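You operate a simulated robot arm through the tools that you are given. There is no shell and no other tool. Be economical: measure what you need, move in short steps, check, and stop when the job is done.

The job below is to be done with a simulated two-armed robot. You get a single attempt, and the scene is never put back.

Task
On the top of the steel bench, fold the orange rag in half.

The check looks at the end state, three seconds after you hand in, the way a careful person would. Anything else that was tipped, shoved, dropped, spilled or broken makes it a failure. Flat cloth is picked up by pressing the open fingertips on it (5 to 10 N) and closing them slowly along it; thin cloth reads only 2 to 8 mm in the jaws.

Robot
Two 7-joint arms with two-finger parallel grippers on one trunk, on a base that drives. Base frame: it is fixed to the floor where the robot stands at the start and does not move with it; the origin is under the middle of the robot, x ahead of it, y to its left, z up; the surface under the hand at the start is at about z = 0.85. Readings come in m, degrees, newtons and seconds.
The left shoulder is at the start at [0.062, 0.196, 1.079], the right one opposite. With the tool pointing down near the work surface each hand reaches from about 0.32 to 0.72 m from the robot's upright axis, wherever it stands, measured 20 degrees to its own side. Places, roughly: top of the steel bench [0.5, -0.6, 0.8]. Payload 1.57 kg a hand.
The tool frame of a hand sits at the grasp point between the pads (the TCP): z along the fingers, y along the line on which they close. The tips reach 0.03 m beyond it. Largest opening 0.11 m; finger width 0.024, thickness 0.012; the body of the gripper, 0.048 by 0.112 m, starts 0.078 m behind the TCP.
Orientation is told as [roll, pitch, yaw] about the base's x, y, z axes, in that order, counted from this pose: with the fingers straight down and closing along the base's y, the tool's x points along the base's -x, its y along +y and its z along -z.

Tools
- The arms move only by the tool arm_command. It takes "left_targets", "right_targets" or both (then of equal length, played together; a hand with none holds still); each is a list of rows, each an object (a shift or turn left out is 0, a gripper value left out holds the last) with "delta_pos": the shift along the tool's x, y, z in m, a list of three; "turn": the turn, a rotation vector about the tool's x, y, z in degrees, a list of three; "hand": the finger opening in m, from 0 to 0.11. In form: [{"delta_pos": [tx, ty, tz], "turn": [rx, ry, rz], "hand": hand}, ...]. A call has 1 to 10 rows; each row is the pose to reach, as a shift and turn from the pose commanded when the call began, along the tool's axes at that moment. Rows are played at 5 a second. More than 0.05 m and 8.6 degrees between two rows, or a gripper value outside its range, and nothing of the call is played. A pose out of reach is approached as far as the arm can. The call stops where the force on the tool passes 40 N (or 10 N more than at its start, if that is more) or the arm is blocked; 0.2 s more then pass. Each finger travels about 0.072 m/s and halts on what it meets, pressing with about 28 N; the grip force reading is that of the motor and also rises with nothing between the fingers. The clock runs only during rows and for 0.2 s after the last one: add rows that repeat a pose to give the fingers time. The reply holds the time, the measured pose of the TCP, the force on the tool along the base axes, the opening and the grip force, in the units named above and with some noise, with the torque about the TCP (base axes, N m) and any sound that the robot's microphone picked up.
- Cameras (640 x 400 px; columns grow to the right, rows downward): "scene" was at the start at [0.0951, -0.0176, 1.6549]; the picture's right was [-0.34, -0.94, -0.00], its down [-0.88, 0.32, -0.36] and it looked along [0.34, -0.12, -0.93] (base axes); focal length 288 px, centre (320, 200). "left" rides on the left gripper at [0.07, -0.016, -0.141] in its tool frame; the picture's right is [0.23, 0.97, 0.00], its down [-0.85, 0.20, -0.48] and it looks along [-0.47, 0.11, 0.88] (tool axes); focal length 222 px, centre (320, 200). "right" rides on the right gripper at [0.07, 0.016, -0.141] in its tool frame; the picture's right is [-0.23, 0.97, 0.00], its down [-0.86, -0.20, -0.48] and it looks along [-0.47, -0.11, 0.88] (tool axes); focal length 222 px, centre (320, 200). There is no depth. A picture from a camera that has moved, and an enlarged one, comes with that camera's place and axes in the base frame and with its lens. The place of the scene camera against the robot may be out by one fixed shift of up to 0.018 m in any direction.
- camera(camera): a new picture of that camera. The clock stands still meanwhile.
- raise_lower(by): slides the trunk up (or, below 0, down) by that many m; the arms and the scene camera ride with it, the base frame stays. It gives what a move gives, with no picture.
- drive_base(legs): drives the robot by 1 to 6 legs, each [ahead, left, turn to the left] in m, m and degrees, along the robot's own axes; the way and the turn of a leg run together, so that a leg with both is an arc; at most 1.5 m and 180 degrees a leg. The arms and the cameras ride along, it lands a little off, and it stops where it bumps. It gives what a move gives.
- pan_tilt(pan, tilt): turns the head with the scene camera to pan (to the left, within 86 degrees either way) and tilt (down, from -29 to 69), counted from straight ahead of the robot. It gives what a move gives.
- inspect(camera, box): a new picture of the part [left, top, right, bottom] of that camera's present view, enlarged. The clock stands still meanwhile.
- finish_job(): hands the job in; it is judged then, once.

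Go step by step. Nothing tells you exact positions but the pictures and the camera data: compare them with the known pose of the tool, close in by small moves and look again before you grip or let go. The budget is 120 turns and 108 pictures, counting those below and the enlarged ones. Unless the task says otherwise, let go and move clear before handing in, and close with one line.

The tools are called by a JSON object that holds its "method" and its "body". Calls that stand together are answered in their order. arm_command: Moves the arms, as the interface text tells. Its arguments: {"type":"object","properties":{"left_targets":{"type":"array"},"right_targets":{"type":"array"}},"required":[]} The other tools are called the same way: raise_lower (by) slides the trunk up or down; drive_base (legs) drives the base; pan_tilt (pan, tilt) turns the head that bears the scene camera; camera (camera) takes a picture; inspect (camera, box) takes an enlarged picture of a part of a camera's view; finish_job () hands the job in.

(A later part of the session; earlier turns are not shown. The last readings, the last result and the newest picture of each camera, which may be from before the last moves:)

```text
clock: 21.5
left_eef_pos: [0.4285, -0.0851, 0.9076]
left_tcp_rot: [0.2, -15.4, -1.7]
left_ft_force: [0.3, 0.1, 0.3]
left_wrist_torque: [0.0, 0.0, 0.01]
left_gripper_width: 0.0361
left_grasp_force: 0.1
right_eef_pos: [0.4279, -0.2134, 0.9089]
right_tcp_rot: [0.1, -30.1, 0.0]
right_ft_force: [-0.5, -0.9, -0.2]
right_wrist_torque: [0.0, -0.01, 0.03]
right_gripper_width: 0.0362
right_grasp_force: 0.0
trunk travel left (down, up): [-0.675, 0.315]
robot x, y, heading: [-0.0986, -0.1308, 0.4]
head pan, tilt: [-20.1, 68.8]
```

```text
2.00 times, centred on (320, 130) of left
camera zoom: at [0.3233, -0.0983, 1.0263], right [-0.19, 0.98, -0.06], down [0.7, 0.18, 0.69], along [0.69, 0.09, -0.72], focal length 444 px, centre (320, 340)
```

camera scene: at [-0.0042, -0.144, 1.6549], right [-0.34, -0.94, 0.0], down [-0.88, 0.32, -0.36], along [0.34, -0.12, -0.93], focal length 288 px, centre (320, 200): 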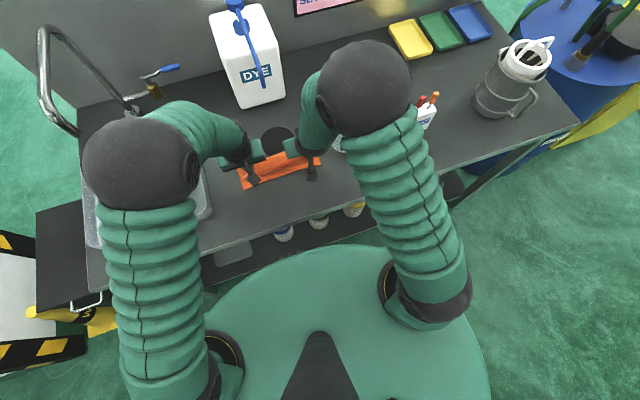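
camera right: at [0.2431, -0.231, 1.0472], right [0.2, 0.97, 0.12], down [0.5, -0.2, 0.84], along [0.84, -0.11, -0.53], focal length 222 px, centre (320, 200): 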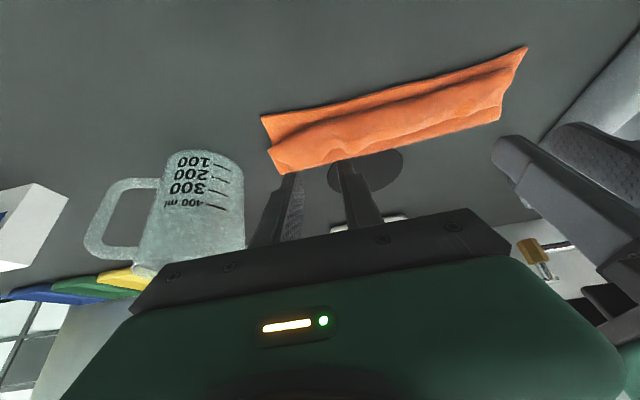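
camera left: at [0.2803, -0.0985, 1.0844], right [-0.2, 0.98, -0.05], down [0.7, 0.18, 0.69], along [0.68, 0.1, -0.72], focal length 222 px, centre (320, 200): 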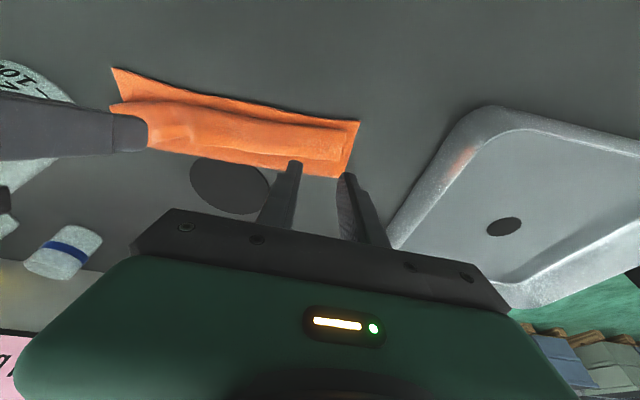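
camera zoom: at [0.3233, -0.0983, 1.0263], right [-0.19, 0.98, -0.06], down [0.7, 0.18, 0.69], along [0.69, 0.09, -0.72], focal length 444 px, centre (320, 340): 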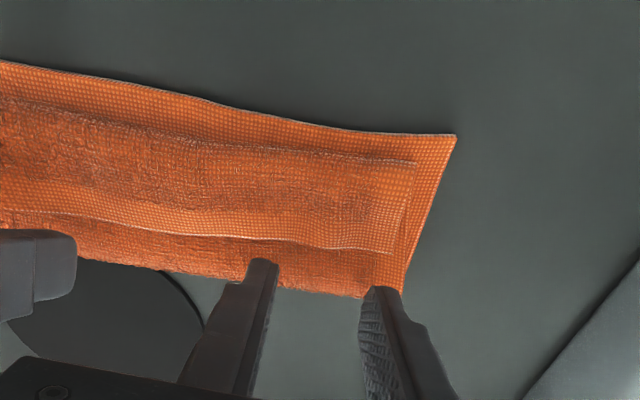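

Tips will land about 7–10 mm inside the flap's free edge. Descending to light contact.

{"method": "arm_command", "body": {"left_targets": [{"delta_pos": [0.0024, 0.002, 0.0087]}, {"delta_pos": [0.0048, 0.002, 0.0174]}, {"delta_pos": [0.0048, 0.002, 0.0174]}], "right_targets": [{"delta_pos": [0.005, 0, 0.008]}, {"delta_pos": [0.0095, 0, 0.0165]}, {"delta_pos": [0.0095, 0, 0.0165]}]}}

{"method": "inspect", "body": {"camera": "right", "box": [160, 30, 480, 230]}}

{"method": "inspect", "body": {"camera": "left", "box": [160, 30, 480, 230]}}

```text
clock: 22.3
left_eef_pos: [0.4296, -0.0831, 0.8887]
left_tcp_rot: [0.2, -15.3, -1.7]
left_ft_force: [0.1, -0.7, 3.2]
left_wrist_torque: [-0.02, 0.03, -0.03]
left_gripper_width: 0.0361
left_grasp_force: 0.1
right_eef_pos: [0.428, -0.214, 0.8868]
right_tcp_rot: [0.3, -29.9, 0.1]
right_ft_force: [-0.7, 0.1, 3.4]
right_wrist_torque: [0.01, -0.03, -0.02]
right_gripper_width: 0.0363
right_grasp_force: 0.2
trunk travel left (down, up): [-0.675, 0.315]
robot x, y, heading: [-0.1009, -0.1232, 0.1]
head pan, tilt: [-20.1, 68.8]
```

```text
2.00 times, centred on (320, 130) of right
camera zoom: at [0.298, -0.1982, 0.9766], right [0.2, 0.97, 0.12], down [0.5, -0.2, 0.84], along [0.84, -0.11, -0.53], focal length 444 px, centre (320, 340)
```

zoom: 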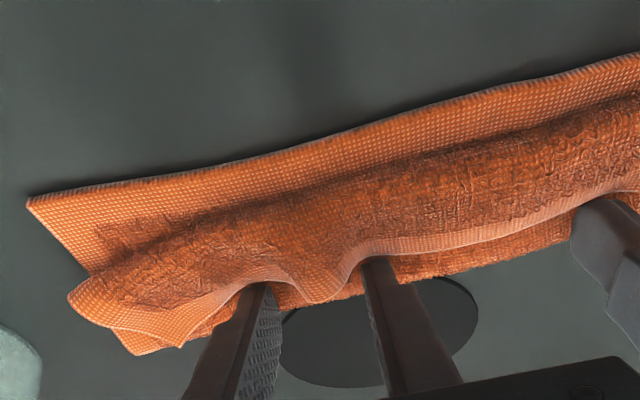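

```text
2.00 times, centred on (320, 130) of left
camera zoom: at [0.3252, -0.0963, 1.0073], right [-0.19, 0.98, -0.06], down [0.7, 0.18, 0.69], along [0.68, 0.09, -0.72], focal length 444 px, centre (320, 340)
```

zoom: 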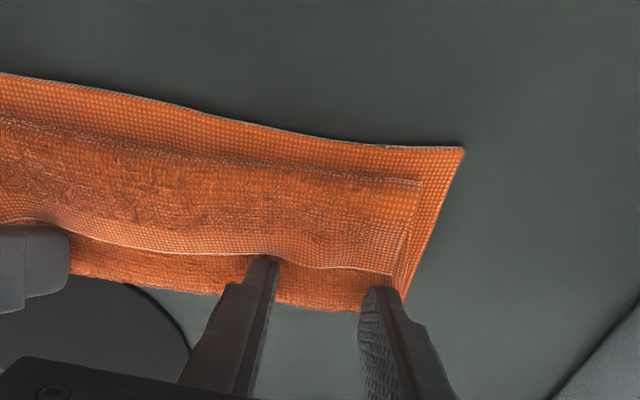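

The tips are only touching the very edge. I'll lift slightly, step back about 9 mm, and press again.

{"method": "arm_command", "body": {"left_targets": [{"delta_pos": [-0.0021, 0, -0.0077]}, {"delta_pos": [0.0066, 0, -0.0101]}, {"delta_pos": [0.009, 0, -0.0014]}, {"delta_pos": [0.009, 0, -0.0014]}], "right_targets": [{"delta_pos": [-0.004, 0, -0.0069]}, {"delta_pos": [0.0038, 0, -0.0114]}, {"delta_pos": [0.0083, 0, -0.0036]}, {"delta_pos": [0.0083, 0, -0.0036]}]}}

{"method": "inspect", "body": {"camera": "right", "box": [160, 30, 480, 230]}}

{"method": "inspect", "body": {"camera": "left", "box": [160, 30, 480, 230]}}

```text
clock: 23.3
left_eef_pos: [0.4205, -0.0825, 0.8877]
left_tcp_rot: [0.1, -15.5, -1.7]
left_ft_force: [-0.3, 0.5, 3.7]
left_wrist_torque: [0.04, -0.02, -0.02]
left_gripper_width: 0.0356
left_grasp_force: 0.1
right_eef_pos: [0.4202, -0.2127, 0.8865]
right_tcp_rot: [0.3, -30.0, -0.1]
right_ft_force: [1.2, 0.1, 6.2]
right_wrist_torque: [-0.01, -0.07, -0.01]
right_gripper_width: 0.036
right_grasp_force: 0.0
trunk travel left (down, up): [-0.675, 0.315]
robot x, y, heading: [-0.0981, -0.1256, -0.0]
head pan, tilt: [-20.1, 68.8]
```

```text
2.00 times, centred on (320, 130) of right
camera zoom: at [0.2888, -0.198, 0.9756], right [0.2, 0.97, 0.12], down [0.5, -0.2, 0.84], along [0.84, -0.11, -0.53], focal length 444 px, centre (320, 340)
```

zoom: 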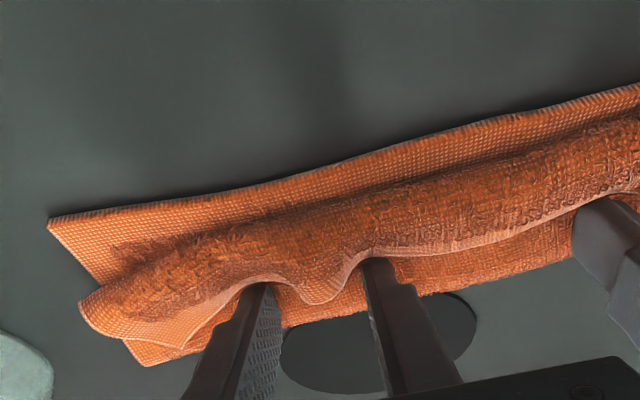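

```text
2.00 times, centred on (320, 130) of left
camera zoom: at [0.3159, -0.0958, 1.0067], right [-0.19, 0.98, -0.06], down [0.7, 0.18, 0.69], along [0.69, 0.09, -0.72], focal length 444 px, centre (320, 340)
```

zoom: 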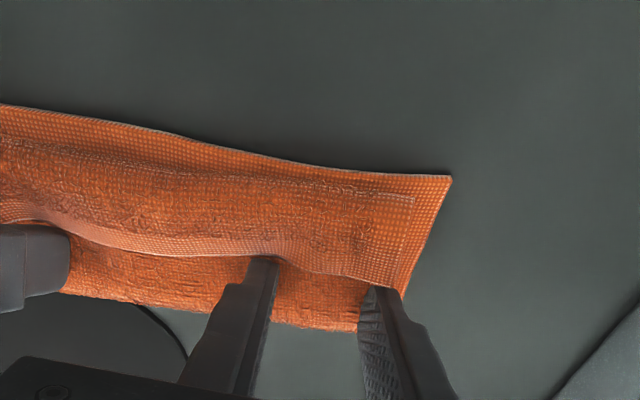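

The raised free edge is in front of the fingers, so they just pushed it. I'll lift 25 mm, come back 18 mm, and look before pressing.

{"method": "arm_command", "body": {"left_targets": [{"delta_pos": [-0.0067, 0, -0.0241]}, {"delta_pos": [0.0107, 0, -0.0289]}, {"delta_pos": [0.0107, 0, -0.0289]}], "right_targets": [{"delta_pos": [-0.0125, 0, -0.0217]}, {"delta_pos": [0.0031, 0, -0.0307]}, {"delta_pos": [0.0031, 0, -0.0307]}]}}

{"method": "inspect", "body": {"camera": "right", "box": [160, 30, 480, 230]}}

{"method": "inspect", "body": {"camera": "left", "box": [160, 30, 480, 230]}}

```text
clock: 24.1
left_eef_pos: [0.4048, -0.0822, 0.9104]
left_tcp_rot: [0.2, -15.2, -1.6]
left_ft_force: [0.4, -0.8, 0.2]
left_wrist_torque: [0.01, 0.02, 0.02]
left_gripper_width: 0.0357
left_grasp_force: 0.1
right_eef_pos: [0.4017, -0.2131, 0.9104]
right_tcp_rot: [0.2, -29.7, 0.0]
right_ft_force: [-0.5, 0.6, 0.6]
right_wrist_torque: [0.0, -0.02, -0.01]
right_gripper_width: 0.0364
right_grasp_force: 0.1
trunk travel left (down, up): [-0.675, 0.315]
robot x, y, heading: [-0.1016, -0.1292, -0.1]
head pan, tilt: [-20.1, 68.8]
```

```text
2.00 times, centred on (320, 130) of right
camera zoom: at [0.2723, -0.1982, 0.9994], right [0.2, 0.97, 0.12], down [0.51, -0.2, 0.84], along [0.84, -0.11, -0.53], focal length 444 px, centre (320, 340)
```

zoom: 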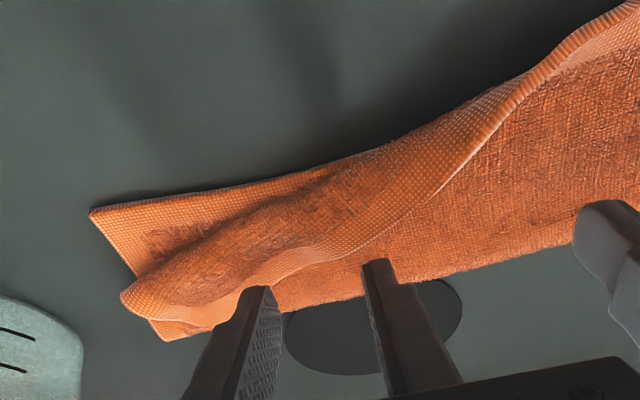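

```text
2.00 times, centred on (320, 130) of left
camera zoom: at [0.2999, -0.0951, 1.0301], right [-0.19, 0.98, -0.06], down [0.7, 0.18, 0.69], along [0.68, 0.09, -0.72], focal length 444 px, centre (320, 340)
```

zoom: 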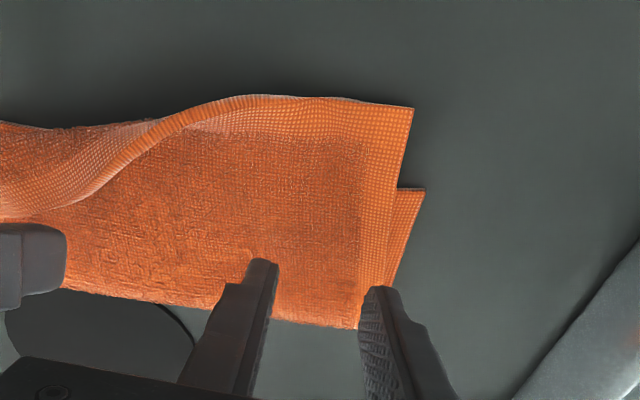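

That push flipped the left half of the flap over; the right half is still curled. I'll do the same push-and-lift with the right hand, with the left hand moved up out of the way.

{"method": "arm_command", "body": {"left_targets": [{"delta_pos": [-0.004, 0.005, -0.015]}, {"delta_pos": [-0.008, 0.015, -0.03]}, {"delta_pos": [-0.013, 0.03, -0.048]}, {"delta_pos": [-0.013, 0.03, -0.048]}, {"delta_pos": [-0.013, 0.03, -0.048]}, {"delta_pos": [-0.013, 0.03, -0.048]}, {"delta_pos": [-0.013, 0.03, -0.048]}, {"delta_pos": [-0.013, 0.03, -0.048]}, {"delta_pos": [-0.013, 0.03, -0.048]}], "right_targets": [{"delta_pos": [-0.0319, -0.025, 0.0127]}, {"delta_pos": [-0.0179, -0.025, 0.0369]}, {"delta_pos": [-0.0179, -0.025, 0.0369]}, {"delta_pos": [-0.0058, -0.025, 0.0299]}, {"delta_pos": [0.0072, -0.025, 0.0224]}, {"delta_pos": [0.0159, -0.025, 0.0116]}, {"delta_pos": [0.0105, -0.025, -0.0118]}, {"delta_pos": [0.0023, -0.025, -0.036]}, {"delta_pos": [-0.004, -0.025, -0.067]}]}}

{"method": "camera", "body": {"camera": "right"}}

{"method": "camera", "body": {"camera": "left"}}

```text
clock: 26.1
left_eef_pos: [0.4048, -0.0507, 0.9616]
left_tcp_rot: [0.2, -15.3, -1.6]
left_ft_force: [-0.1, 0.3, -0.7]
left_wrist_torque: [0.03, 0.0, 0.03]
left_gripper_width: 0.036
left_grasp_force: 0.0
right_eef_pos: [0.3708, -0.2391, 0.9709]
right_tcp_rot: [0.2, -29.9, 0.0]
right_ft_force: [0.1, -0.8, -0.2]
right_wrist_torque: [0.0, -0.03, 0.03]
right_gripper_width: 0.0359
right_grasp_force: 0.0
trunk travel left (down, up): [-0.675, 0.315]
robot x, y, heading: [-0.0995, -0.1278, 0.0]
head pan, tilt: [-20.1, 68.8]
```

```text
65 pictures are left
camera right: at [0.24, -0.224, 1.0602], right [0.2, 0.97, 0.12], down [0.5, -0.2, 0.84], along [0.84, -0.11, -0.53], focal length 222 px, centre (320, 200)
```

right: 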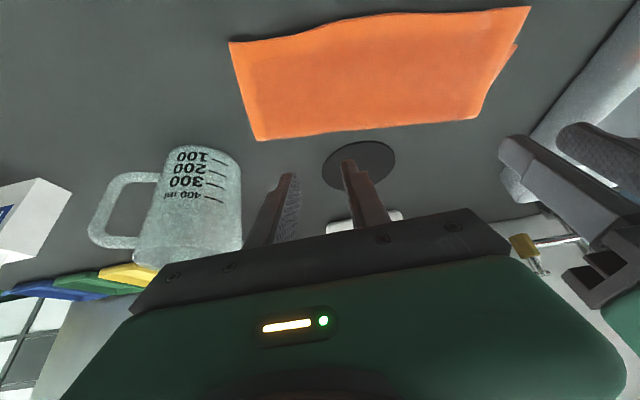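

```text
64 pictures are left
camera left: at [0.2984, -0.0642, 1.0815], right [-0.19, 0.98, -0.06], down [0.7, 0.18, 0.69], along [0.69, 0.09, -0.72], focal length 222 px, centre (320, 200)
```

left: 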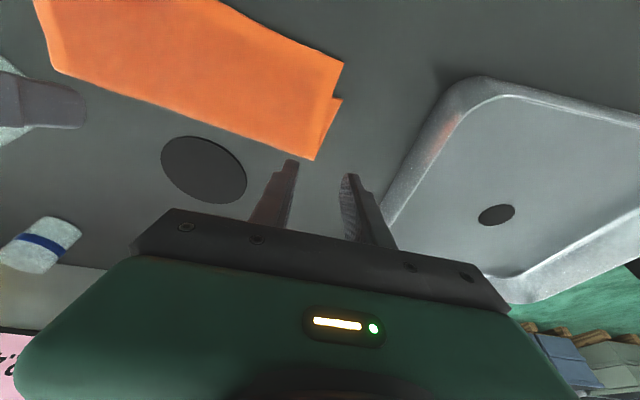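

The flap is now fully unrolled. Checking how well the edges line up.

{"method": "inspect", "body": {"camera": "right", "box": [210, 0, 370, 150]}}

{"method": "inspect", "body": {"camera": "right", "box": [390, 0, 550, 150]}}

```text
2.67 times, centred on (290, 75) of right
camera zoom: at [0.24, -0.224, 1.0602], right [0.2, 0.97, 0.12], down [0.5, -0.2, 0.84], along [0.84, -0.11, -0.53], focal length 592 px, centre (400, 533)
```

zoom: 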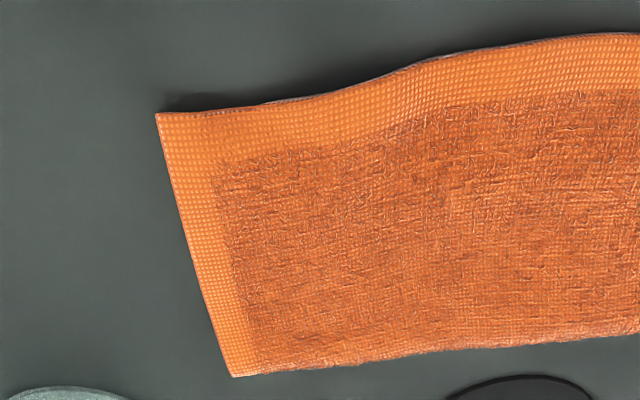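

```text
2.67 times, centred on (470, 75) of right
camera zoom: at [0.24, -0.224, 1.0602], right [0.2, 0.97, 0.12], down [0.5, -0.2, 0.84], along [0.84, -0.11, -0.53], focal length 592 px, centre (-80, 533)
```

zoom: 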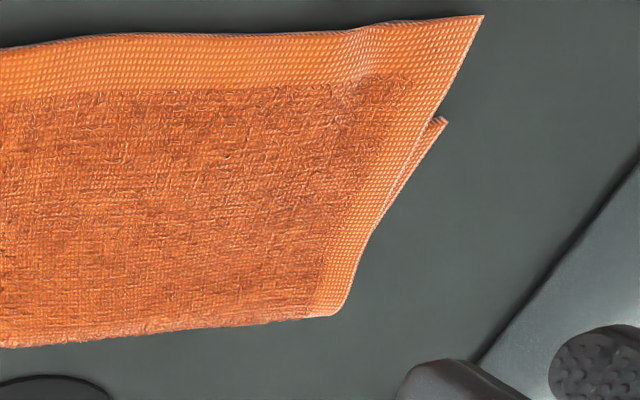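

The rag got dragged slightly toward me on the right, and the top edge overshoots the bottom edge by roughly 2–3 cm. I'll back the base 6 cm to have room, look, then regrip the overhanging edge and set it back in line.

{"method": "drive_base", "body": {"legs": [[-0.06, 0, 0]]}}

{"method": "camera", "body": {"camera": "right"}}

{"method": "camera", "body": {"camera": "left"}}

{"method": "inspect", "body": {"camera": "scene", "box": [180, 60, 400, 200]}}

```text
clock: 27.1
left_eef_pos: [0.3497, -0.0501, 0.9581]
left_tcp_rot: [0.2, -15.0, -1.6]
left_ft_force: [-0.3, -0.2, -0.3]
left_wrist_torque: [0.0, 0.01, -0.02]
left_gripper_width: 0.036
left_grasp_force: 0.0
right_eef_pos: [0.3169, -0.2399, 0.9679]
right_tcp_rot: [0.2, -29.6, -0.1]
right_ft_force: [0.5, 1.0, -0.4]
right_wrist_torque: [0.03, 0.03, 0.03]
right_gripper_width: 0.0361
right_grasp_force: 0.0
trunk travel left (down, up): [-0.675, 0.315]
robot x, y, heading: [-0.1581, -0.1274, 0.1]
head pan, tilt: [-20.1, 68.8]
```

```text
61 pictures are left
camera right: at [0.1872, -0.2241, 1.0574], right [0.2, 0.97, 0.12], down [0.51, -0.2, 0.84], along [0.84, -0.11, -0.54], focal length 222 px, centre (320, 200)
```

right: 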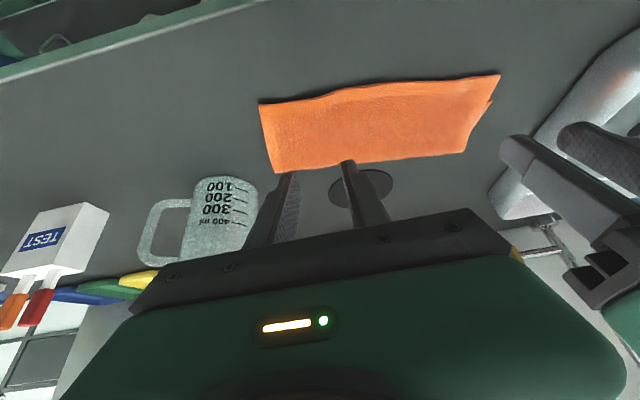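

```text
60 pictures are left
camera left: at [0.2453, -0.0641, 1.0784], right [-0.19, 0.98, -0.06], down [0.71, 0.18, 0.68], along [0.68, 0.09, -0.73], focal length 222 px, centre (320, 200)
```

left: 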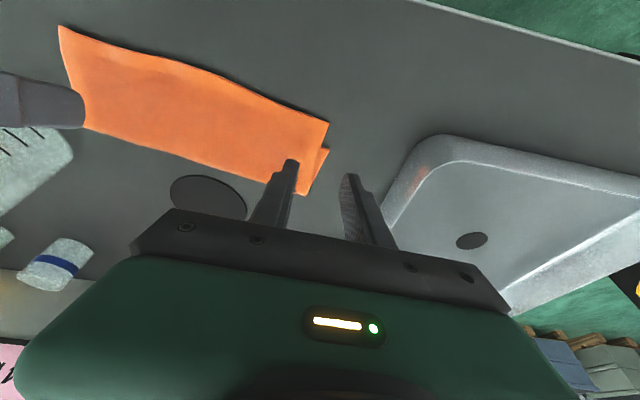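

```text
2.86 times, centred on (290, 130) of scene
camera zoom: at [-0.0543, -0.1436, 1.6542], right [-0.34, -0.94, 0.0], down [-0.88, 0.32, -0.36], along [0.33, -0.12, -0.93], focal length 824 px, centre (406, 400)
```

zoom: 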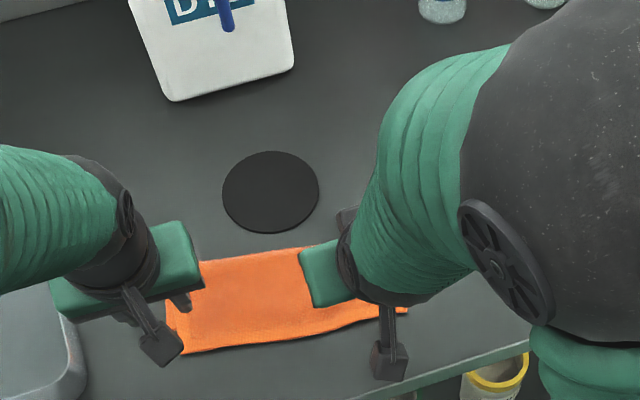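

The overhang is about 25–28 mm of single layer in front of the bottom edge. I'll lower both hands over it, about 1 cm behind the free edge.

{"method": "arm_command", "body": {"left_targets": [{"delta_pos": [0.006, -0.015, 0.032], "hand": 0.036}, {"delta_pos": [0.0126, -0.03, 0.064]}, {"delta_pos": [0.0126, -0.03, 0.064]}], "right_targets": [{"delta_pos": [0.017, -0.006, 0.033], "hand": 0.036}, {"delta_pos": [0.0344, -0.012, 0.0656]}, {"delta_pos": [0.0344, -0.012, 0.0656]}]}}

{"method": "inspect", "body": {"camera": "right", "box": [160, 30, 480, 230]}}

{"method": "inspect", "body": {"camera": "left", "box": [160, 30, 480, 230]}}

```text
clock: 27.9
left_eef_pos: [0.3431, -0.0815, 0.899]
left_tcp_rot: [0.2, -15.7, -1.5]
left_ft_force: [0.6, 1.0, 0.6]
left_wrist_torque: [0.01, -0.02, 0.02]
left_gripper_width: 0.0359
left_grasp_force: 0.0
right_eef_pos: [0.3102, -0.2507, 0.8985]
right_tcp_rot: [0.3, -30.0, -0.1]
right_ft_force: [-0.8, -0.2, 0.0]
right_wrist_torque: [-0.01, -0.02, -0.03]
right_gripper_width: 0.0359
right_grasp_force: 0.1
trunk travel left (down, up): [-0.675, 0.315]
robot x, y, heading: [-0.1647, -0.1285, 0.1]
head pan, tilt: [-20.1, 68.8]
```

```text
2.00 times, centred on (320, 130) of right
camera zoom: at [0.1792, -0.2364, 0.9872], right [0.2, 0.97, 0.12], down [0.5, -0.2, 0.84], along [0.84, -0.1, -0.53], focal length 444 px, centre (320, 340)
```

zoom: 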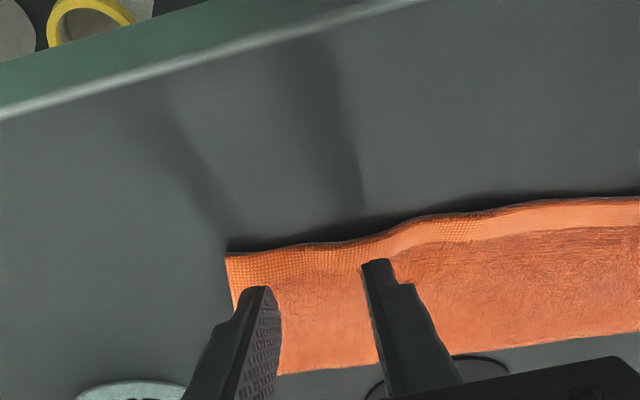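

```text
2.00 times, centred on (320, 130) of left
camera zoom: at [0.2376, -0.0949, 1.0182], right [-0.19, 0.98, -0.06], down [0.7, 0.18, 0.69], along [0.69, 0.09, -0.72], focal length 444 px, centre (320, 340)
```

zoom: 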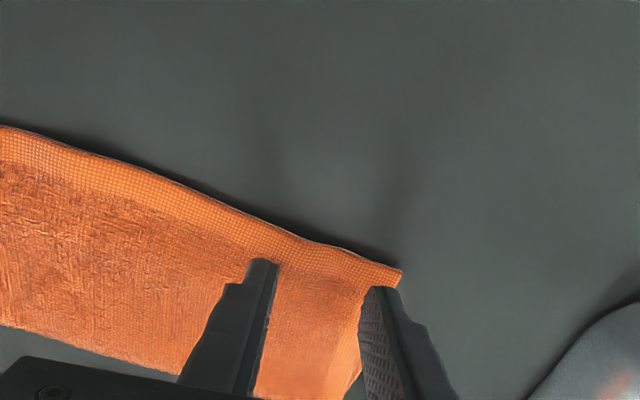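

Shifting forward 1 cm and pressing down.

{"method": "arm_command", "body": {"left_targets": [{"delta_pos": [-0.0096, -0.003, 0.0027]}, {"delta_pos": [-0.006, -0.003, 0.0157]}, {"delta_pos": [-0.006, -0.003, 0.0157]}], "right_targets": [{"delta_pos": [-0.0087, 0.003, 0.005]}, {"delta_pos": [-0.0017, 0.003, 0.0171]}, {"delta_pos": [-0.0017, 0.003, 0.0171]}]}}

{"method": "inspect", "body": {"camera": "right", "box": [160, 30, 480, 230]}}

{"method": "inspect", "body": {"camera": "left", "box": [160, 30, 480, 230]}}

```text
clock: 28.7
left_eef_pos: [0.3547, -0.0841, 0.8863]
left_tcp_rot: [0.1, -15.5, -1.6]
left_ft_force: [-1.0, 0.0, 2.1]
left_wrist_torque: [0.0, 0.02, 0.02]
left_gripper_width: 0.0362
left_grasp_force: 0.0
right_eef_pos: [0.3233, -0.2475, 0.8847]
right_tcp_rot: [0.2, -30.1, -0.1]
right_ft_force: [-1.5, -0.3, 21.2]
right_wrist_torque: [-0.48, -0.06, -0.03]
right_gripper_width: 0.0361
right_grasp_force: 0.0
trunk travel left (down, up): [-0.675, 0.315]
robot x, y, heading: [-0.1561, -0.1293, 0.0]
head pan, tilt: [-20.1, 68.8]
```

```text
2.00 times, centred on (320, 130) of right
camera zoom: at [0.1924, -0.2324, 0.9734], right [0.2, 0.97, 0.12], down [0.5, -0.2, 0.84], along [0.84, -0.11, -0.53], focal length 444 px, centre (320, 340)
```

zoom: 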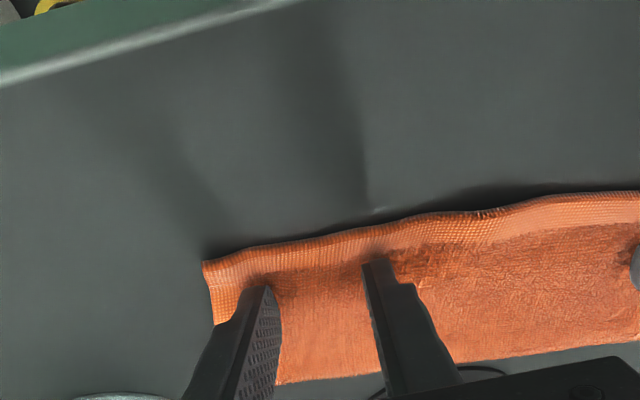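

```text
2.00 times, centred on (320, 130) of left
camera zoom: at [0.25, -0.097, 1.0044], right [-0.19, 0.98, -0.06], down [0.7, 0.18, 0.69], along [0.69, 0.09, -0.72], focal length 444 px, centre (320, 340)
```

zoom: 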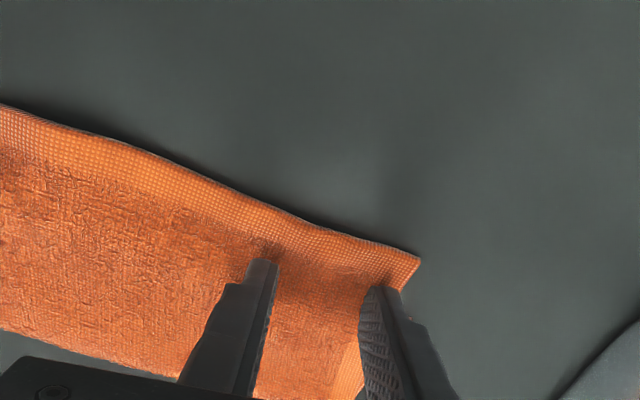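

The right side presses on two layers already, so it's nearly aligned; only the left corner overshoots. I'll ease the right hand to a light hold-down and pinch the left corner.

{"method": "arm_command", "body": {"left_targets": [{"delta_pos": [0.0007, 0, 0.0022], "hand": 0.036}, {"delta_pos": [0.0007, 0, 0.0022], "hand": 0.032}, {"delta_pos": [0.0007, 0, 0.0022], "hand": 0.027}, {"delta_pos": [0.0007, 0, 0.0022], "hand": 0.022}, {"delta_pos": [0.0007, 0, 0.0022], "hand": 0.017}, {"delta_pos": [0.0007, 0, 0.0022], "hand": 0.012}, {"delta_pos": [0.0007, 0, 0.0022], "hand": 0.006}, {"delta_pos": [0.0007, 0, 0.0022], "hand": 0.0}, {"delta_pos": [0.0007, 0, 0.0022], "hand": 0.0}], "right_targets": [{"delta_pos": [-0.0008, 0, -0.0015]}, {"delta_pos": [-0.0008, 0, -0.0015]}, {"delta_pos": [-0.0008, 0, -0.0015]}, {"delta_pos": [-0.0008, 0, -0.0015]}, {"delta_pos": [-0.0008, 0, -0.0015]}, {"delta_pos": [-0.0008, 0, -0.0015]}, {"delta_pos": [-0.0008, 0, -0.0015]}, {"delta_pos": [-0.0008, 0, -0.0015]}, {"delta_pos": [-0.0008, 0, -0.0015]}]}}

{"method": "inspect", "body": {"camera": "left", "box": [160, 30, 480, 230]}}

```text
clock: 30.7
left_eef_pos: [0.3554, -0.0855, 0.8844]
left_tcp_rot: [0.3, -15.7, -1.6]
left_ft_force: [2.2, -7.6, 30.1]
left_wrist_torque: [-0.21, -0.02, -0.04]
left_gripper_width: 0.0079
left_grasp_force: 26.9
right_eef_pos: [0.3226, -0.2478, 0.8861]
right_tcp_rot: [0.3, -30.0, -0.1]
right_ft_force: [1.3, 3.7, 4.6]
right_wrist_torque: [0.06, -0.01, 0.02]
right_gripper_width: 0.0328
right_grasp_force: 0.1
trunk travel left (down, up): [-0.675, 0.315]
robot x, y, heading: [-0.1568, -0.129, 0.1]
head pan, tilt: [-20.1, 68.8]
```

```text
2.00 times, centred on (320, 130) of left
camera zoom: at [0.2495, -0.0984, 1.0026], right [-0.19, 0.98, -0.06], down [0.7, 0.18, 0.69], along [0.69, 0.09, -0.72], focal length 444 px, centre (320, 340)
```

zoom: 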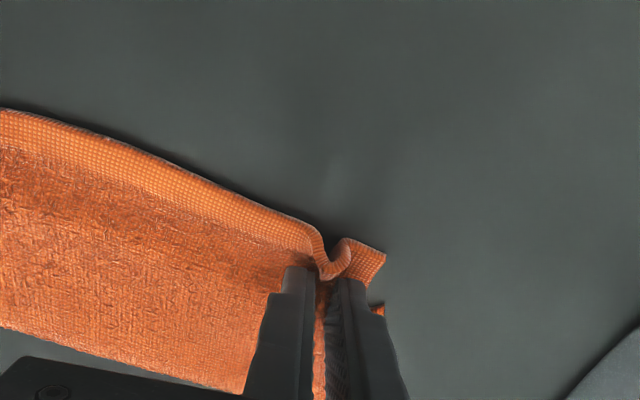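

The jaws read 7.9 mm, possibly more than one layer. I'll lift slightly to see what is held.

{"method": "arm_command", "body": {"left_targets": [{"delta_pos": [-0.002, 0, -0.008]}, {"delta_pos": [-0.004, 0, -0.016]}, {"delta_pos": [-0.008, 0, -0.03]}, {"delta_pos": [-0.008, 0, -0.03]}]}}

{"method": "camera", "body": {"camera": "left"}}

{"method": "inspect", "body": {"camera": "right", "box": [320, 0, 640, 200]}}

```text
clock: 31.7
left_eef_pos: [0.3552, -0.0848, 0.9127]
left_tcp_rot: [0.2, -15.4, -1.6]
left_ft_force: [-0.6, -6.2, -1.5]
left_wrist_torque: [-0.16, 0.02, -0.02]
left_gripper_width: 0.0072
left_grasp_force: 26.9
right_eef_pos: [0.3228, -0.2476, 0.8856]
right_tcp_rot: [0.3, -30.0, -0.1]
right_ft_force: [1.9, 4.3, 13.1]
right_wrist_torque: [-0.11, -0.14, 0.08]
right_gripper_width: 0.0325
right_grasp_force: 0.1
trunk travel left (down, up): [-0.675, 0.315]
robot x, y, heading: [-0.1572, -0.126, 0.1]
head pan, tilt: [-20.1, 68.8]
```

```text
53 pictures are left
camera left: at [0.2509, -0.0977, 1.0321], right [-0.19, 0.98, -0.06], down [0.7, 0.18, 0.69], along [0.69, 0.09, -0.72], focal length 222 px, centre (320, 200)
```

left: 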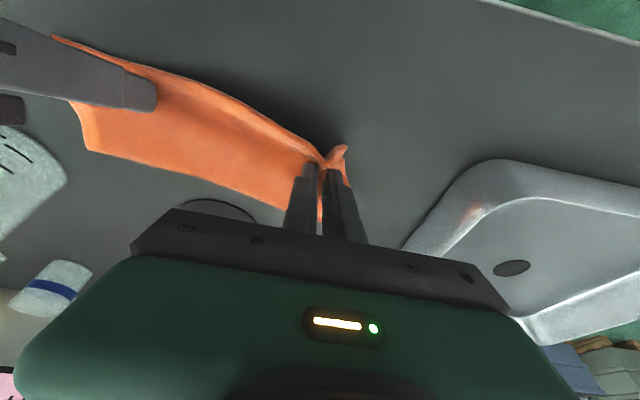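

```text
2.00 times, centred on (480, 100) of right
camera zoom: at [0.1926, -0.2328, 0.9741], right [0.2, 0.97, 0.12], down [0.5, -0.2, 0.84], along [0.84, -0.11, -0.53], focal length 444 px, centre (0, 400)
```

zoom: 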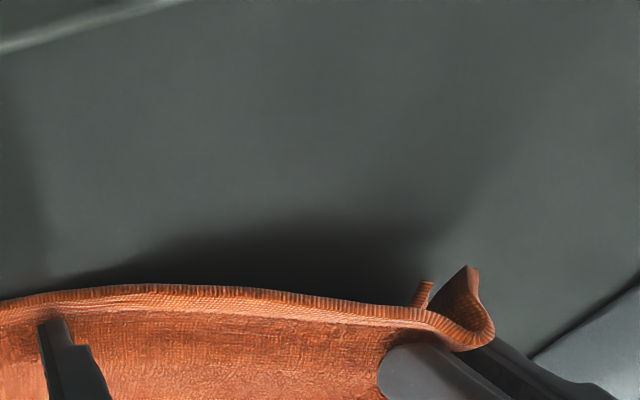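

Both layers came up together. I'll lower it back, open, and look.

{"method": "arm_command", "body": {"left_targets": [{"delta_pos": [0.002, 0.002, 0.01]}, {"delta_pos": [0.006, 0.004, 0.022]}, {"delta_pos": [0.006, 0.004, 0.022], "hand": 0.01}, {"delta_pos": [0.006, 0.004, 0.022], "hand": 0.02}, {"delta_pos": [0.006, 0.004, 0.022], "hand": 0.036}, {"delta_pos": [0.006, 0.004, 0.022], "hand": 0.045}, {"delta_pos": [0.0, 0.004, 0.0], "hand": 0.045}, {"delta_pos": [-0.008, 0.004, -0.03], "hand": 0.045}, {"delta_pos": [-0.008, 0.004, -0.03], "hand": 0.036}], "right_targets": [{}, {}, {}, {}, {"delta_pos": [0, 0, -0.01]}, {"delta_pos": [0, 0, -0.02]}, {"delta_pos": [0, 0, -0.04]}, {"delta_pos": [0, 0, -0.06]}, {"delta_pos": [0, 0, -0.07], "hand": 0.036}]}}

{"method": "camera", "body": {"camera": "left"}}

{"method": "camera", "body": {"camera": "right"}}

```text
clock: 33.7
left_eef_pos: [0.3568, -0.0798, 0.943]
left_tcp_rot: [0.2, -15.5, -1.7]
left_ft_force: [0.2, 0.3, 0.3]
left_wrist_torque: [0.02, 0.01, -0.01]
left_gripper_width: 0.0359
left_grasp_force: 0.0
right_eef_pos: [0.2877, -0.2483, 0.9451]
right_tcp_rot: [0.2, -30.0, -0.1]
right_ft_force: [-0.1, 0.4, -1.0]
right_wrist_torque: [0.0, 0.0, -0.01]
right_gripper_width: 0.0359
right_grasp_force: 0.0
trunk travel left (down, up): [-0.675, 0.315]
robot x, y, heading: [-0.1627, -0.1283, 0.2]
head pan, tilt: [-20.1, 68.8]
```

```text
51 pictures are left
camera left: at [0.2522, -0.0928, 1.0629], right [-0.19, 0.98, -0.06], down [0.7, 0.18, 0.69], along [0.68, 0.09, -0.72], focal length 222 px, centre (320, 200)
```

left: 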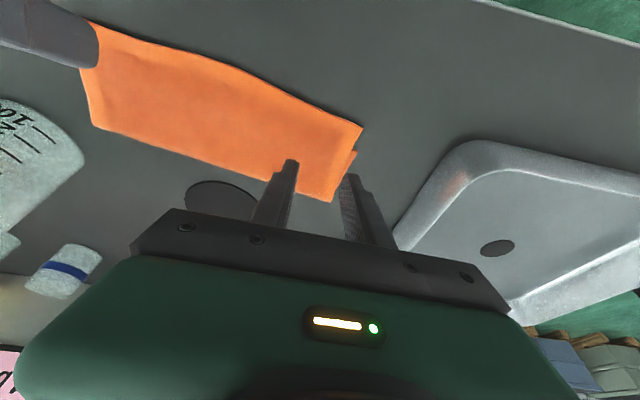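

```text
50 pictures are left
camera right: at [0.1578, -0.2335, 1.0339], right [0.2, 0.97, 0.12], down [0.5, -0.2, 0.84], along [0.84, -0.11, -0.53], focal length 222 px, centre (320, 200)
```

right: 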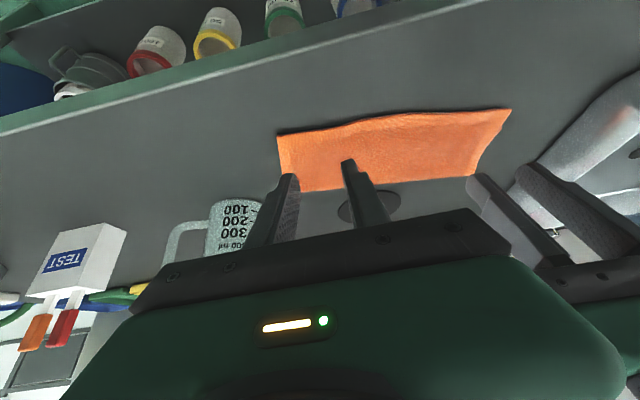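

Cloth recovered its shape; the left corner's top layer overhangs by 27 mm while the right is close. I'll pinch closer to the edge with a narrower opening this time.

{"method": "arm_command", "body": {"left_targets": [{"delta_pos": [0.01, 0.004, 0.022], "hand": 0.026}, {"delta_pos": [0.019, 0.007, 0.042], "hand": 0.026}, {"delta_pos": [0.019, 0.007, 0.042], "hand": 0.026}]}}

{"method": "inspect", "body": {"camera": "left", "box": [160, 30, 480, 230]}}

```text
clock: 34.5
left_eef_pos: [0.3489, -0.0731, 0.8961]
left_tcp_rot: [0.2, -15.4, -1.6]
left_ft_force: [0.0, 0.4, 0.4]
left_wrist_torque: [0.01, -0.03, -0.01]
left_gripper_width: 0.0258
left_grasp_force: 0.0
right_eef_pos: [0.2876, -0.2475, 0.9457]
right_tcp_rot: [0.4, -29.9, -0.2]
right_ft_force: [-0.9, 0.1, -0.2]
right_wrist_torque: [0.04, 0.01, 0.02]
right_gripper_width: 0.0362
right_grasp_force: 0.0
trunk travel left (down, up): [-0.675, 0.315]
robot x, y, heading: [-0.1592, -0.1258, 0.1]
head pan, tilt: [-20.1, 68.8]
```

```text
2.00 times, centred on (320, 130) of left
camera zoom: at [0.2444, -0.086, 1.017], right [-0.19, 0.98, -0.06], down [0.7, 0.18, 0.69], along [0.69, 0.09, -0.72], focal length 444 px, centre (320, 340)
```

zoom: 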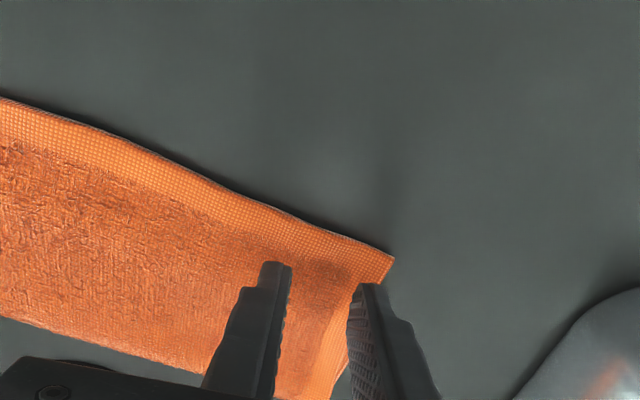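

Edge is skewed to the jaws, so I'll yaw about 7° to line up, step back 4 mm, and descend to light contact.

{"method": "arm_command", "body": {"left_targets": [{"delta_pos": [0.0039, -0.002, -0.001], "turn": [1, 0, 3.6]}, {"delta_pos": [0.0039, -0.002, -0.001], "turn": [2, 0, 7.2]}, {"delta_pos": [0.0064, -0.002, 0.0082], "turn": [2, 0, 7.2]}, {"delta_pos": [0.0064, -0.002, 0.0082], "turn": [2, 0, 7.2]}]}}

{"method": "inspect", "body": {"camera": "left", "box": [160, 30, 480, 230]}}

```text
clock: 35.5
left_eef_pos: [0.3457, -0.0758, 0.8887]
left_tcp_rot: [0.3, -15.4, -9.1]
left_ft_force: [1.5, -0.6, -0.1]
left_wrist_torque: [0.03, 0.01, 0.04]
left_gripper_width: 0.026
left_grasp_force: 0.1
right_eef_pos: [0.2886, -0.248, 0.9453]
right_tcp_rot: [0.2, -30.0, 0.0]
right_ft_force: [0.7, -0.2, -1.0]
right_wrist_torque: [0.01, -0.03, -0.01]
right_gripper_width: 0.0359
right_grasp_force: 0.0
trunk travel left (down, up): [-0.675, 0.315]
robot x, y, heading: [-0.158, -0.1265, -0.2]
head pan, tilt: [-20.1, 68.8]
```

```text
2.00 times, centred on (320, 130) of left
camera zoom: at [0.2395, -0.0745, 1.0077], right [-0.06, 1.0, -0.06], down [0.72, 0.09, 0.69], along [0.69, 0.0, -0.72], focal length 444 px, centre (320, 340)
```

zoom: 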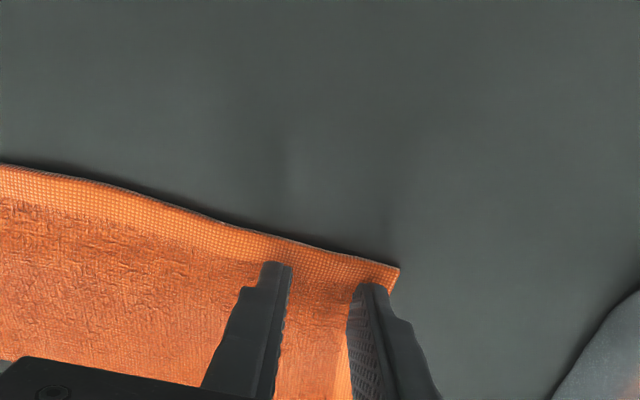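

Good bite of about 1 cm parallel to the edge. Press and close.

{"method": "arm_command", "body": {"left_targets": [{"delta_pos": [0.001, 0, 0.0038], "hand": 0.026}, {"delta_pos": [0.001, 0, 0.0038], "hand": 0.024}, {"delta_pos": [0.001, 0, 0.0038], "hand": 0.02}, {"delta_pos": [0.001, 0, 0.0038], "hand": 0.016}, {"delta_pos": [0.001, 0, 0.0038], "hand": 0.012}, {"delta_pos": [0.001, 0, 0.0038], "hand": 0.008}, {"delta_pos": [0.001, 0, 0.0038], "hand": 0.004}, {"delta_pos": [0.001, 0, 0.0038], "hand": 0.0}, {"delta_pos": [0.001, 0, 0.0038], "hand": 0.0}]}}

{"method": "inspect", "body": {"camera": "left", "box": [160, 30, 480, 230]}}

```text
clock: 37.5
left_eef_pos: [0.344, -0.0758, 0.8847]
left_tcp_rot: [0.2, -15.4, -9.1]
left_ft_force: [-0.8, -0.4, 4.7]
left_wrist_torque: [-0.01, 0.02, -0.01]
left_gripper_width: 0.0041
left_grasp_force: 24.4
right_eef_pos: [0.2887, -0.2488, 0.9462]
right_tcp_rot: [0.3, -30.0, -0.1]
right_ft_force: [-0.3, -0.1, -0.3]
right_wrist_torque: [-0.01, 0.01, -0.02]
right_gripper_width: 0.036
right_grasp_force: 0.0
trunk travel left (down, up): [-0.675, 0.315]
robot x, y, heading: [-0.1598, -0.1253, 0.3]
head pan, tilt: [-20.1, 68.8]
```

```text
2.00 times, centred on (320, 130) of left
camera zoom: at [0.2394, -0.0743, 1.0038], right [-0.06, 1.0, -0.06], down [0.72, 0.09, 0.69], along [0.69, 0.0, -0.72], focal length 444 px, centre (320, 340)
```

zoom: 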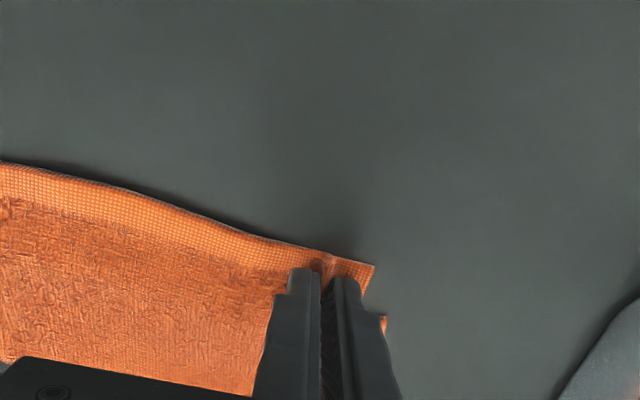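

One layer only (4.1 mm). I'll lift this corner and peel it back to loosen the fold, then check.

{"method": "arm_command", "body": {"left_targets": [{"delta_pos": [-0.0101, 0.0008, -0.018]}, {"delta_pos": [-0.02, 0.002, -0.028]}, {"delta_pos": [-0.031, 0.003, -0.0381]}, {"delta_pos": [-0.048, 0.005, -0.044]}, {"delta_pos": [-0.0649, 0.0078, -0.0495]}, {"delta_pos": [-0.083, 0.01, -0.05]}, {"delta_pos": [-0.1009, 0.0133, -0.05]}, {"delta_pos": [-0.1241, 0.0172, -0.0415]}, {"delta_pos": [-0.1241, 0.0172, -0.0415]}]}}

{"method": "camera", "body": {"camera": "left"}}

{"method": "camera", "body": {"camera": "right"}}

```text
clock: 39.5
left_eef_pos: [0.4555, -0.0753, 0.9584]
left_tcp_rot: [0.2, -15.3, -9.1]
left_ft_force: [0.0, -0.1, 0.2]
left_wrist_torque: [-0.01, 0.02, 0.01]
left_gripper_width: 0.0039
left_grasp_force: 24.5
right_eef_pos: [0.2879, -0.2484, 0.9456]
right_tcp_rot: [0.2, -29.9, 0.0]
right_ft_force: [-0.2, -0.3, 0.4]
right_wrist_torque: [0.04, 0.01, -0.01]
right_gripper_width: 0.036
right_grasp_force: 0.0
trunk travel left (down, up): [-0.675, 0.315]
robot x, y, heading: [-0.161, -0.1264, 0.0]
head pan, tilt: [-20.1, 68.8]
```

```text
46 pictures are left
camera left: at [0.3494, -0.0743, 1.0769], right [-0.06, 1.0, -0.06], down [0.72, 0.09, 0.69], along [0.69, 0.0, -0.72], focal length 222 px, centre (320, 200)
```

left: 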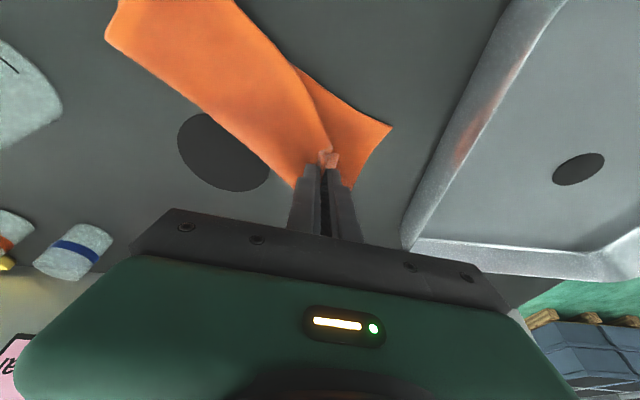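

```text
45 pictures are left
camera right: at [0.1572, -0.2334, 1.0341], right [0.2, 0.97, 0.12], down [0.5, -0.2, 0.84], along [0.84, -0.11, -0.53], focal length 222 px, centre (320, 200)
```

right: 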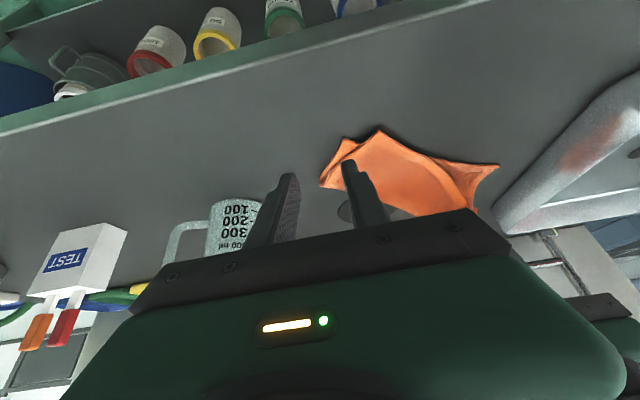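

The whole rag slid along with the lifted corner, so it needs anchoring. Let me see the whole layout.

{"method": "inspect", "body": {"camera": "scene", "box": [180, 40, 400, 180]}}

{"method": "inspect", "body": {"camera": "right", "box": [300, 100, 540, 240]}}

{"method": "inspect", "body": {"camera": "left", "box": [80, 0, 400, 200]}}

```text
2.86 times, centred on (290, 110) of scene
camera zoom: at [-0.0639, -0.1438, 1.6549], right [-0.34, -0.94, 0.0], down [-0.88, 0.32, -0.36], along [0.34, -0.12, -0.93], focal length 824 px, centre (406, 457)
```

zoom: 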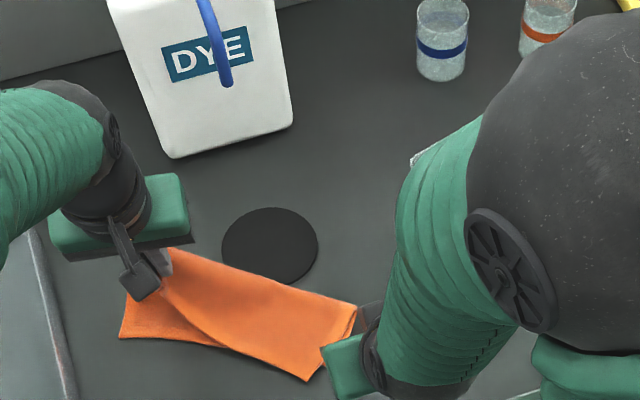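

```text
2.67 times, centred on (420, 170) of right
camera zoom: at [0.1572, -0.2334, 1.0341], right [0.2, 0.97, 0.12], down [0.5, -0.2, 0.84], along [0.84, -0.11, -0.53], focal length 592 px, centre (53, 280)
```

zoom: 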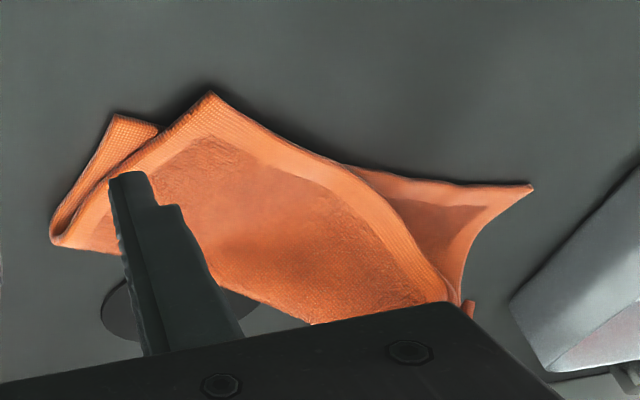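

```text
2.00 times, centred on (240, 100) of left
camera zoom: at [0.3494, -0.0743, 1.0769], right [-0.06, 1.0, -0.06], down [0.72, 0.09, 0.69], along [0.69, 0.0, -0.72], focal length 444 px, centre (480, 400)
```

zoom: 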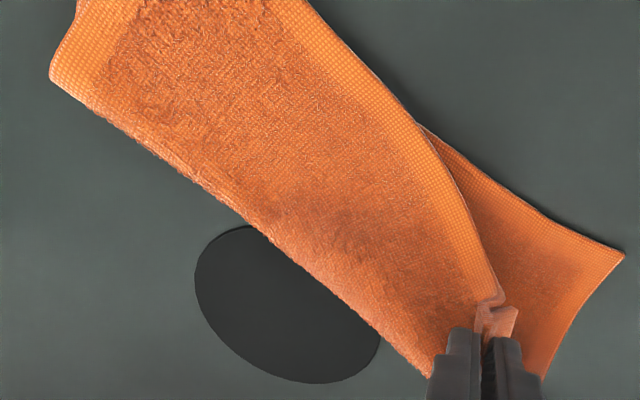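

The rag rotated about 28° but the fold survives; the bottom-left corner is now near (0.452,-0.004) and I hold the top-left corner. I'll swing that corner over the bottom one, yawing with the cloth, and lower it.

{"method": "arm_command", "body": {"left_targets": [{"delta_pos": [0.005, 0.01, 0.006], "turn": [1.25, 0, 4.6]}, {"delta_pos": [0.01, 0.019, 0.013], "turn": [2.5, 0, 9.1]}, {"delta_pos": [0.015, 0.029, 0.019], "turn": [3.75, 0, 13.7]}, {"delta_pos": [0.0197, 0.0385, 0.0257], "turn": [5, 0, 18.3]}, {"delta_pos": [0.0197, 0.0385, 0.0257], "turn": [5, 0, 18.3]}]}}

{"method": "camera", "body": {"camera": "left"}}

{"method": "camera", "body": {"camera": "right"}}

```text
clock: 40.7
left_eef_pos: [0.4494, -0.035, 0.9288]
left_tcp_rot: [0.2, -15.4, -28.1]
left_ft_force: [-1.1, -0.1, 0.0]
left_wrist_torque: [-0.02, 0.02, 0.05]
left_gripper_width: 0.0036
left_grasp_force: 24.4
right_eef_pos: [0.2887, -0.2483, 0.9448]
right_tcp_rot: [0.2, -29.9, 0.0]
right_ft_force: [0.0, -0.4, 0.3]
right_wrist_torque: [0.01, 0.01, 0.0]
right_gripper_width: 0.0362
right_grasp_force: 0.1
trunk travel left (down, up): [-0.675, 0.315]
robot x, y, heading: [-0.1616, -0.1296, -0.2]
head pan, tilt: [-20.1, 68.8]
```

```text
41 pictures are left
camera left: at [0.349, 0.0007, 1.0472], right [0.26, 0.96, -0.06], down [0.71, -0.15, 0.69], along [0.65, -0.22, -0.72], focal length 222 px, centre (320, 200)
```

left: 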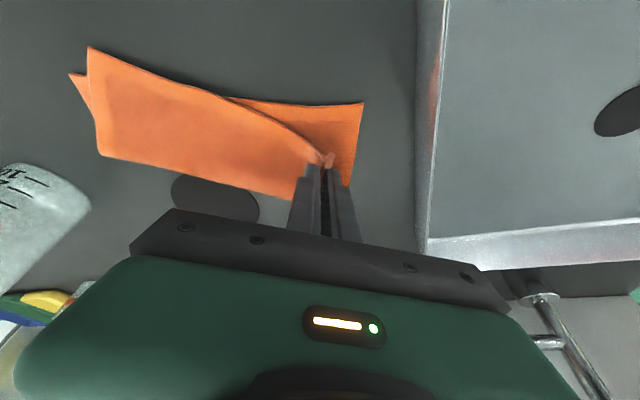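

```text
40 pictures are left
camera right: at [0.1574, -0.2331, 1.034], right [0.2, 0.97, 0.12], down [0.5, -0.2, 0.84], along [0.84, -0.11, -0.53], focal length 222 px, centre (320, 200)
```

right: 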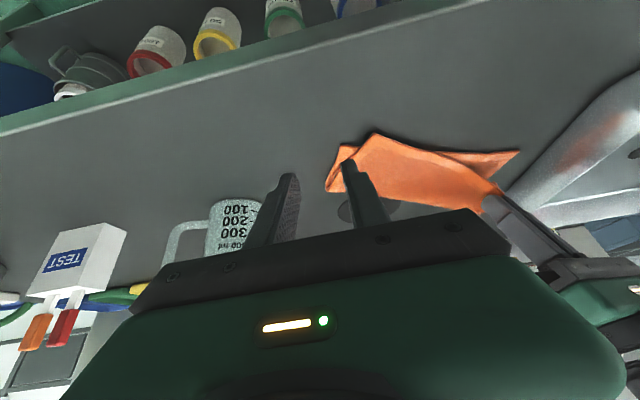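

The bottom layer now reads about 9.15 cm deep on the left, exactly half. I'll land the held corner over the bottom-left corner at about (0.423, 0.007).

{"method": "arm_command", "body": {"left_targets": [{"delta_pos": [0.011, -0.001, 0.007], "turn": [-0.5, 0, -2]}, {"delta_pos": [0.022, -0.002, 0.015], "turn": [-1, 0, -4]}, {"delta_pos": [0.0333, -0.0034, 0.0251], "turn": [-1.6, 0, -5.8]}, {"delta_pos": [0.0354, -0.0034, 0.0318], "turn": [-1.6, 0, -5.8]}, {"delta_pos": [0.0354, -0.0034, 0.0318], "turn": [-1.6, 0, -5.8]}]}}

{"method": "camera", "body": {"camera": "left"}}

```text
clock: 41.9
left_eef_pos: [0.4251, -0.0243, 0.8889]
left_tcp_rot: [0.2, -15.5, -22.0]
left_ft_force: [-0.7, 0.3, 5.0]
left_wrist_torque: [-0.02, 0.03, 0.03]
left_gripper_width: 0.0039
left_grasp_force: 24.5
right_eef_pos: [0.2869, -0.2484, 0.9457]
right_tcp_rot: [0.2, -29.9, -0.2]
right_ft_force: [0.0, -0.2, 0.2]
right_wrist_torque: [0.01, 0.0, -0.01]
right_gripper_width: 0.0361
right_grasp_force: 0.0
trunk travel left (down, up): [-0.675, 0.315]
robot x, y, heading: [-0.1612, -0.1308, 0.1]
head pan, tilt: [-20.1, 68.8]
```

```text
39 pictures are left
camera left: at [0.3223, -0.001, 1.0069], right [0.16, 0.99, -0.06], down [0.72, -0.08, 0.69], along [0.68, -0.15, -0.72], focal length 222 px, centre (320, 200)
```

left: 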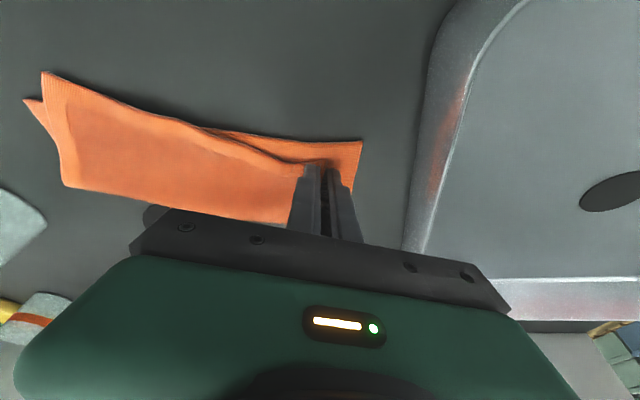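

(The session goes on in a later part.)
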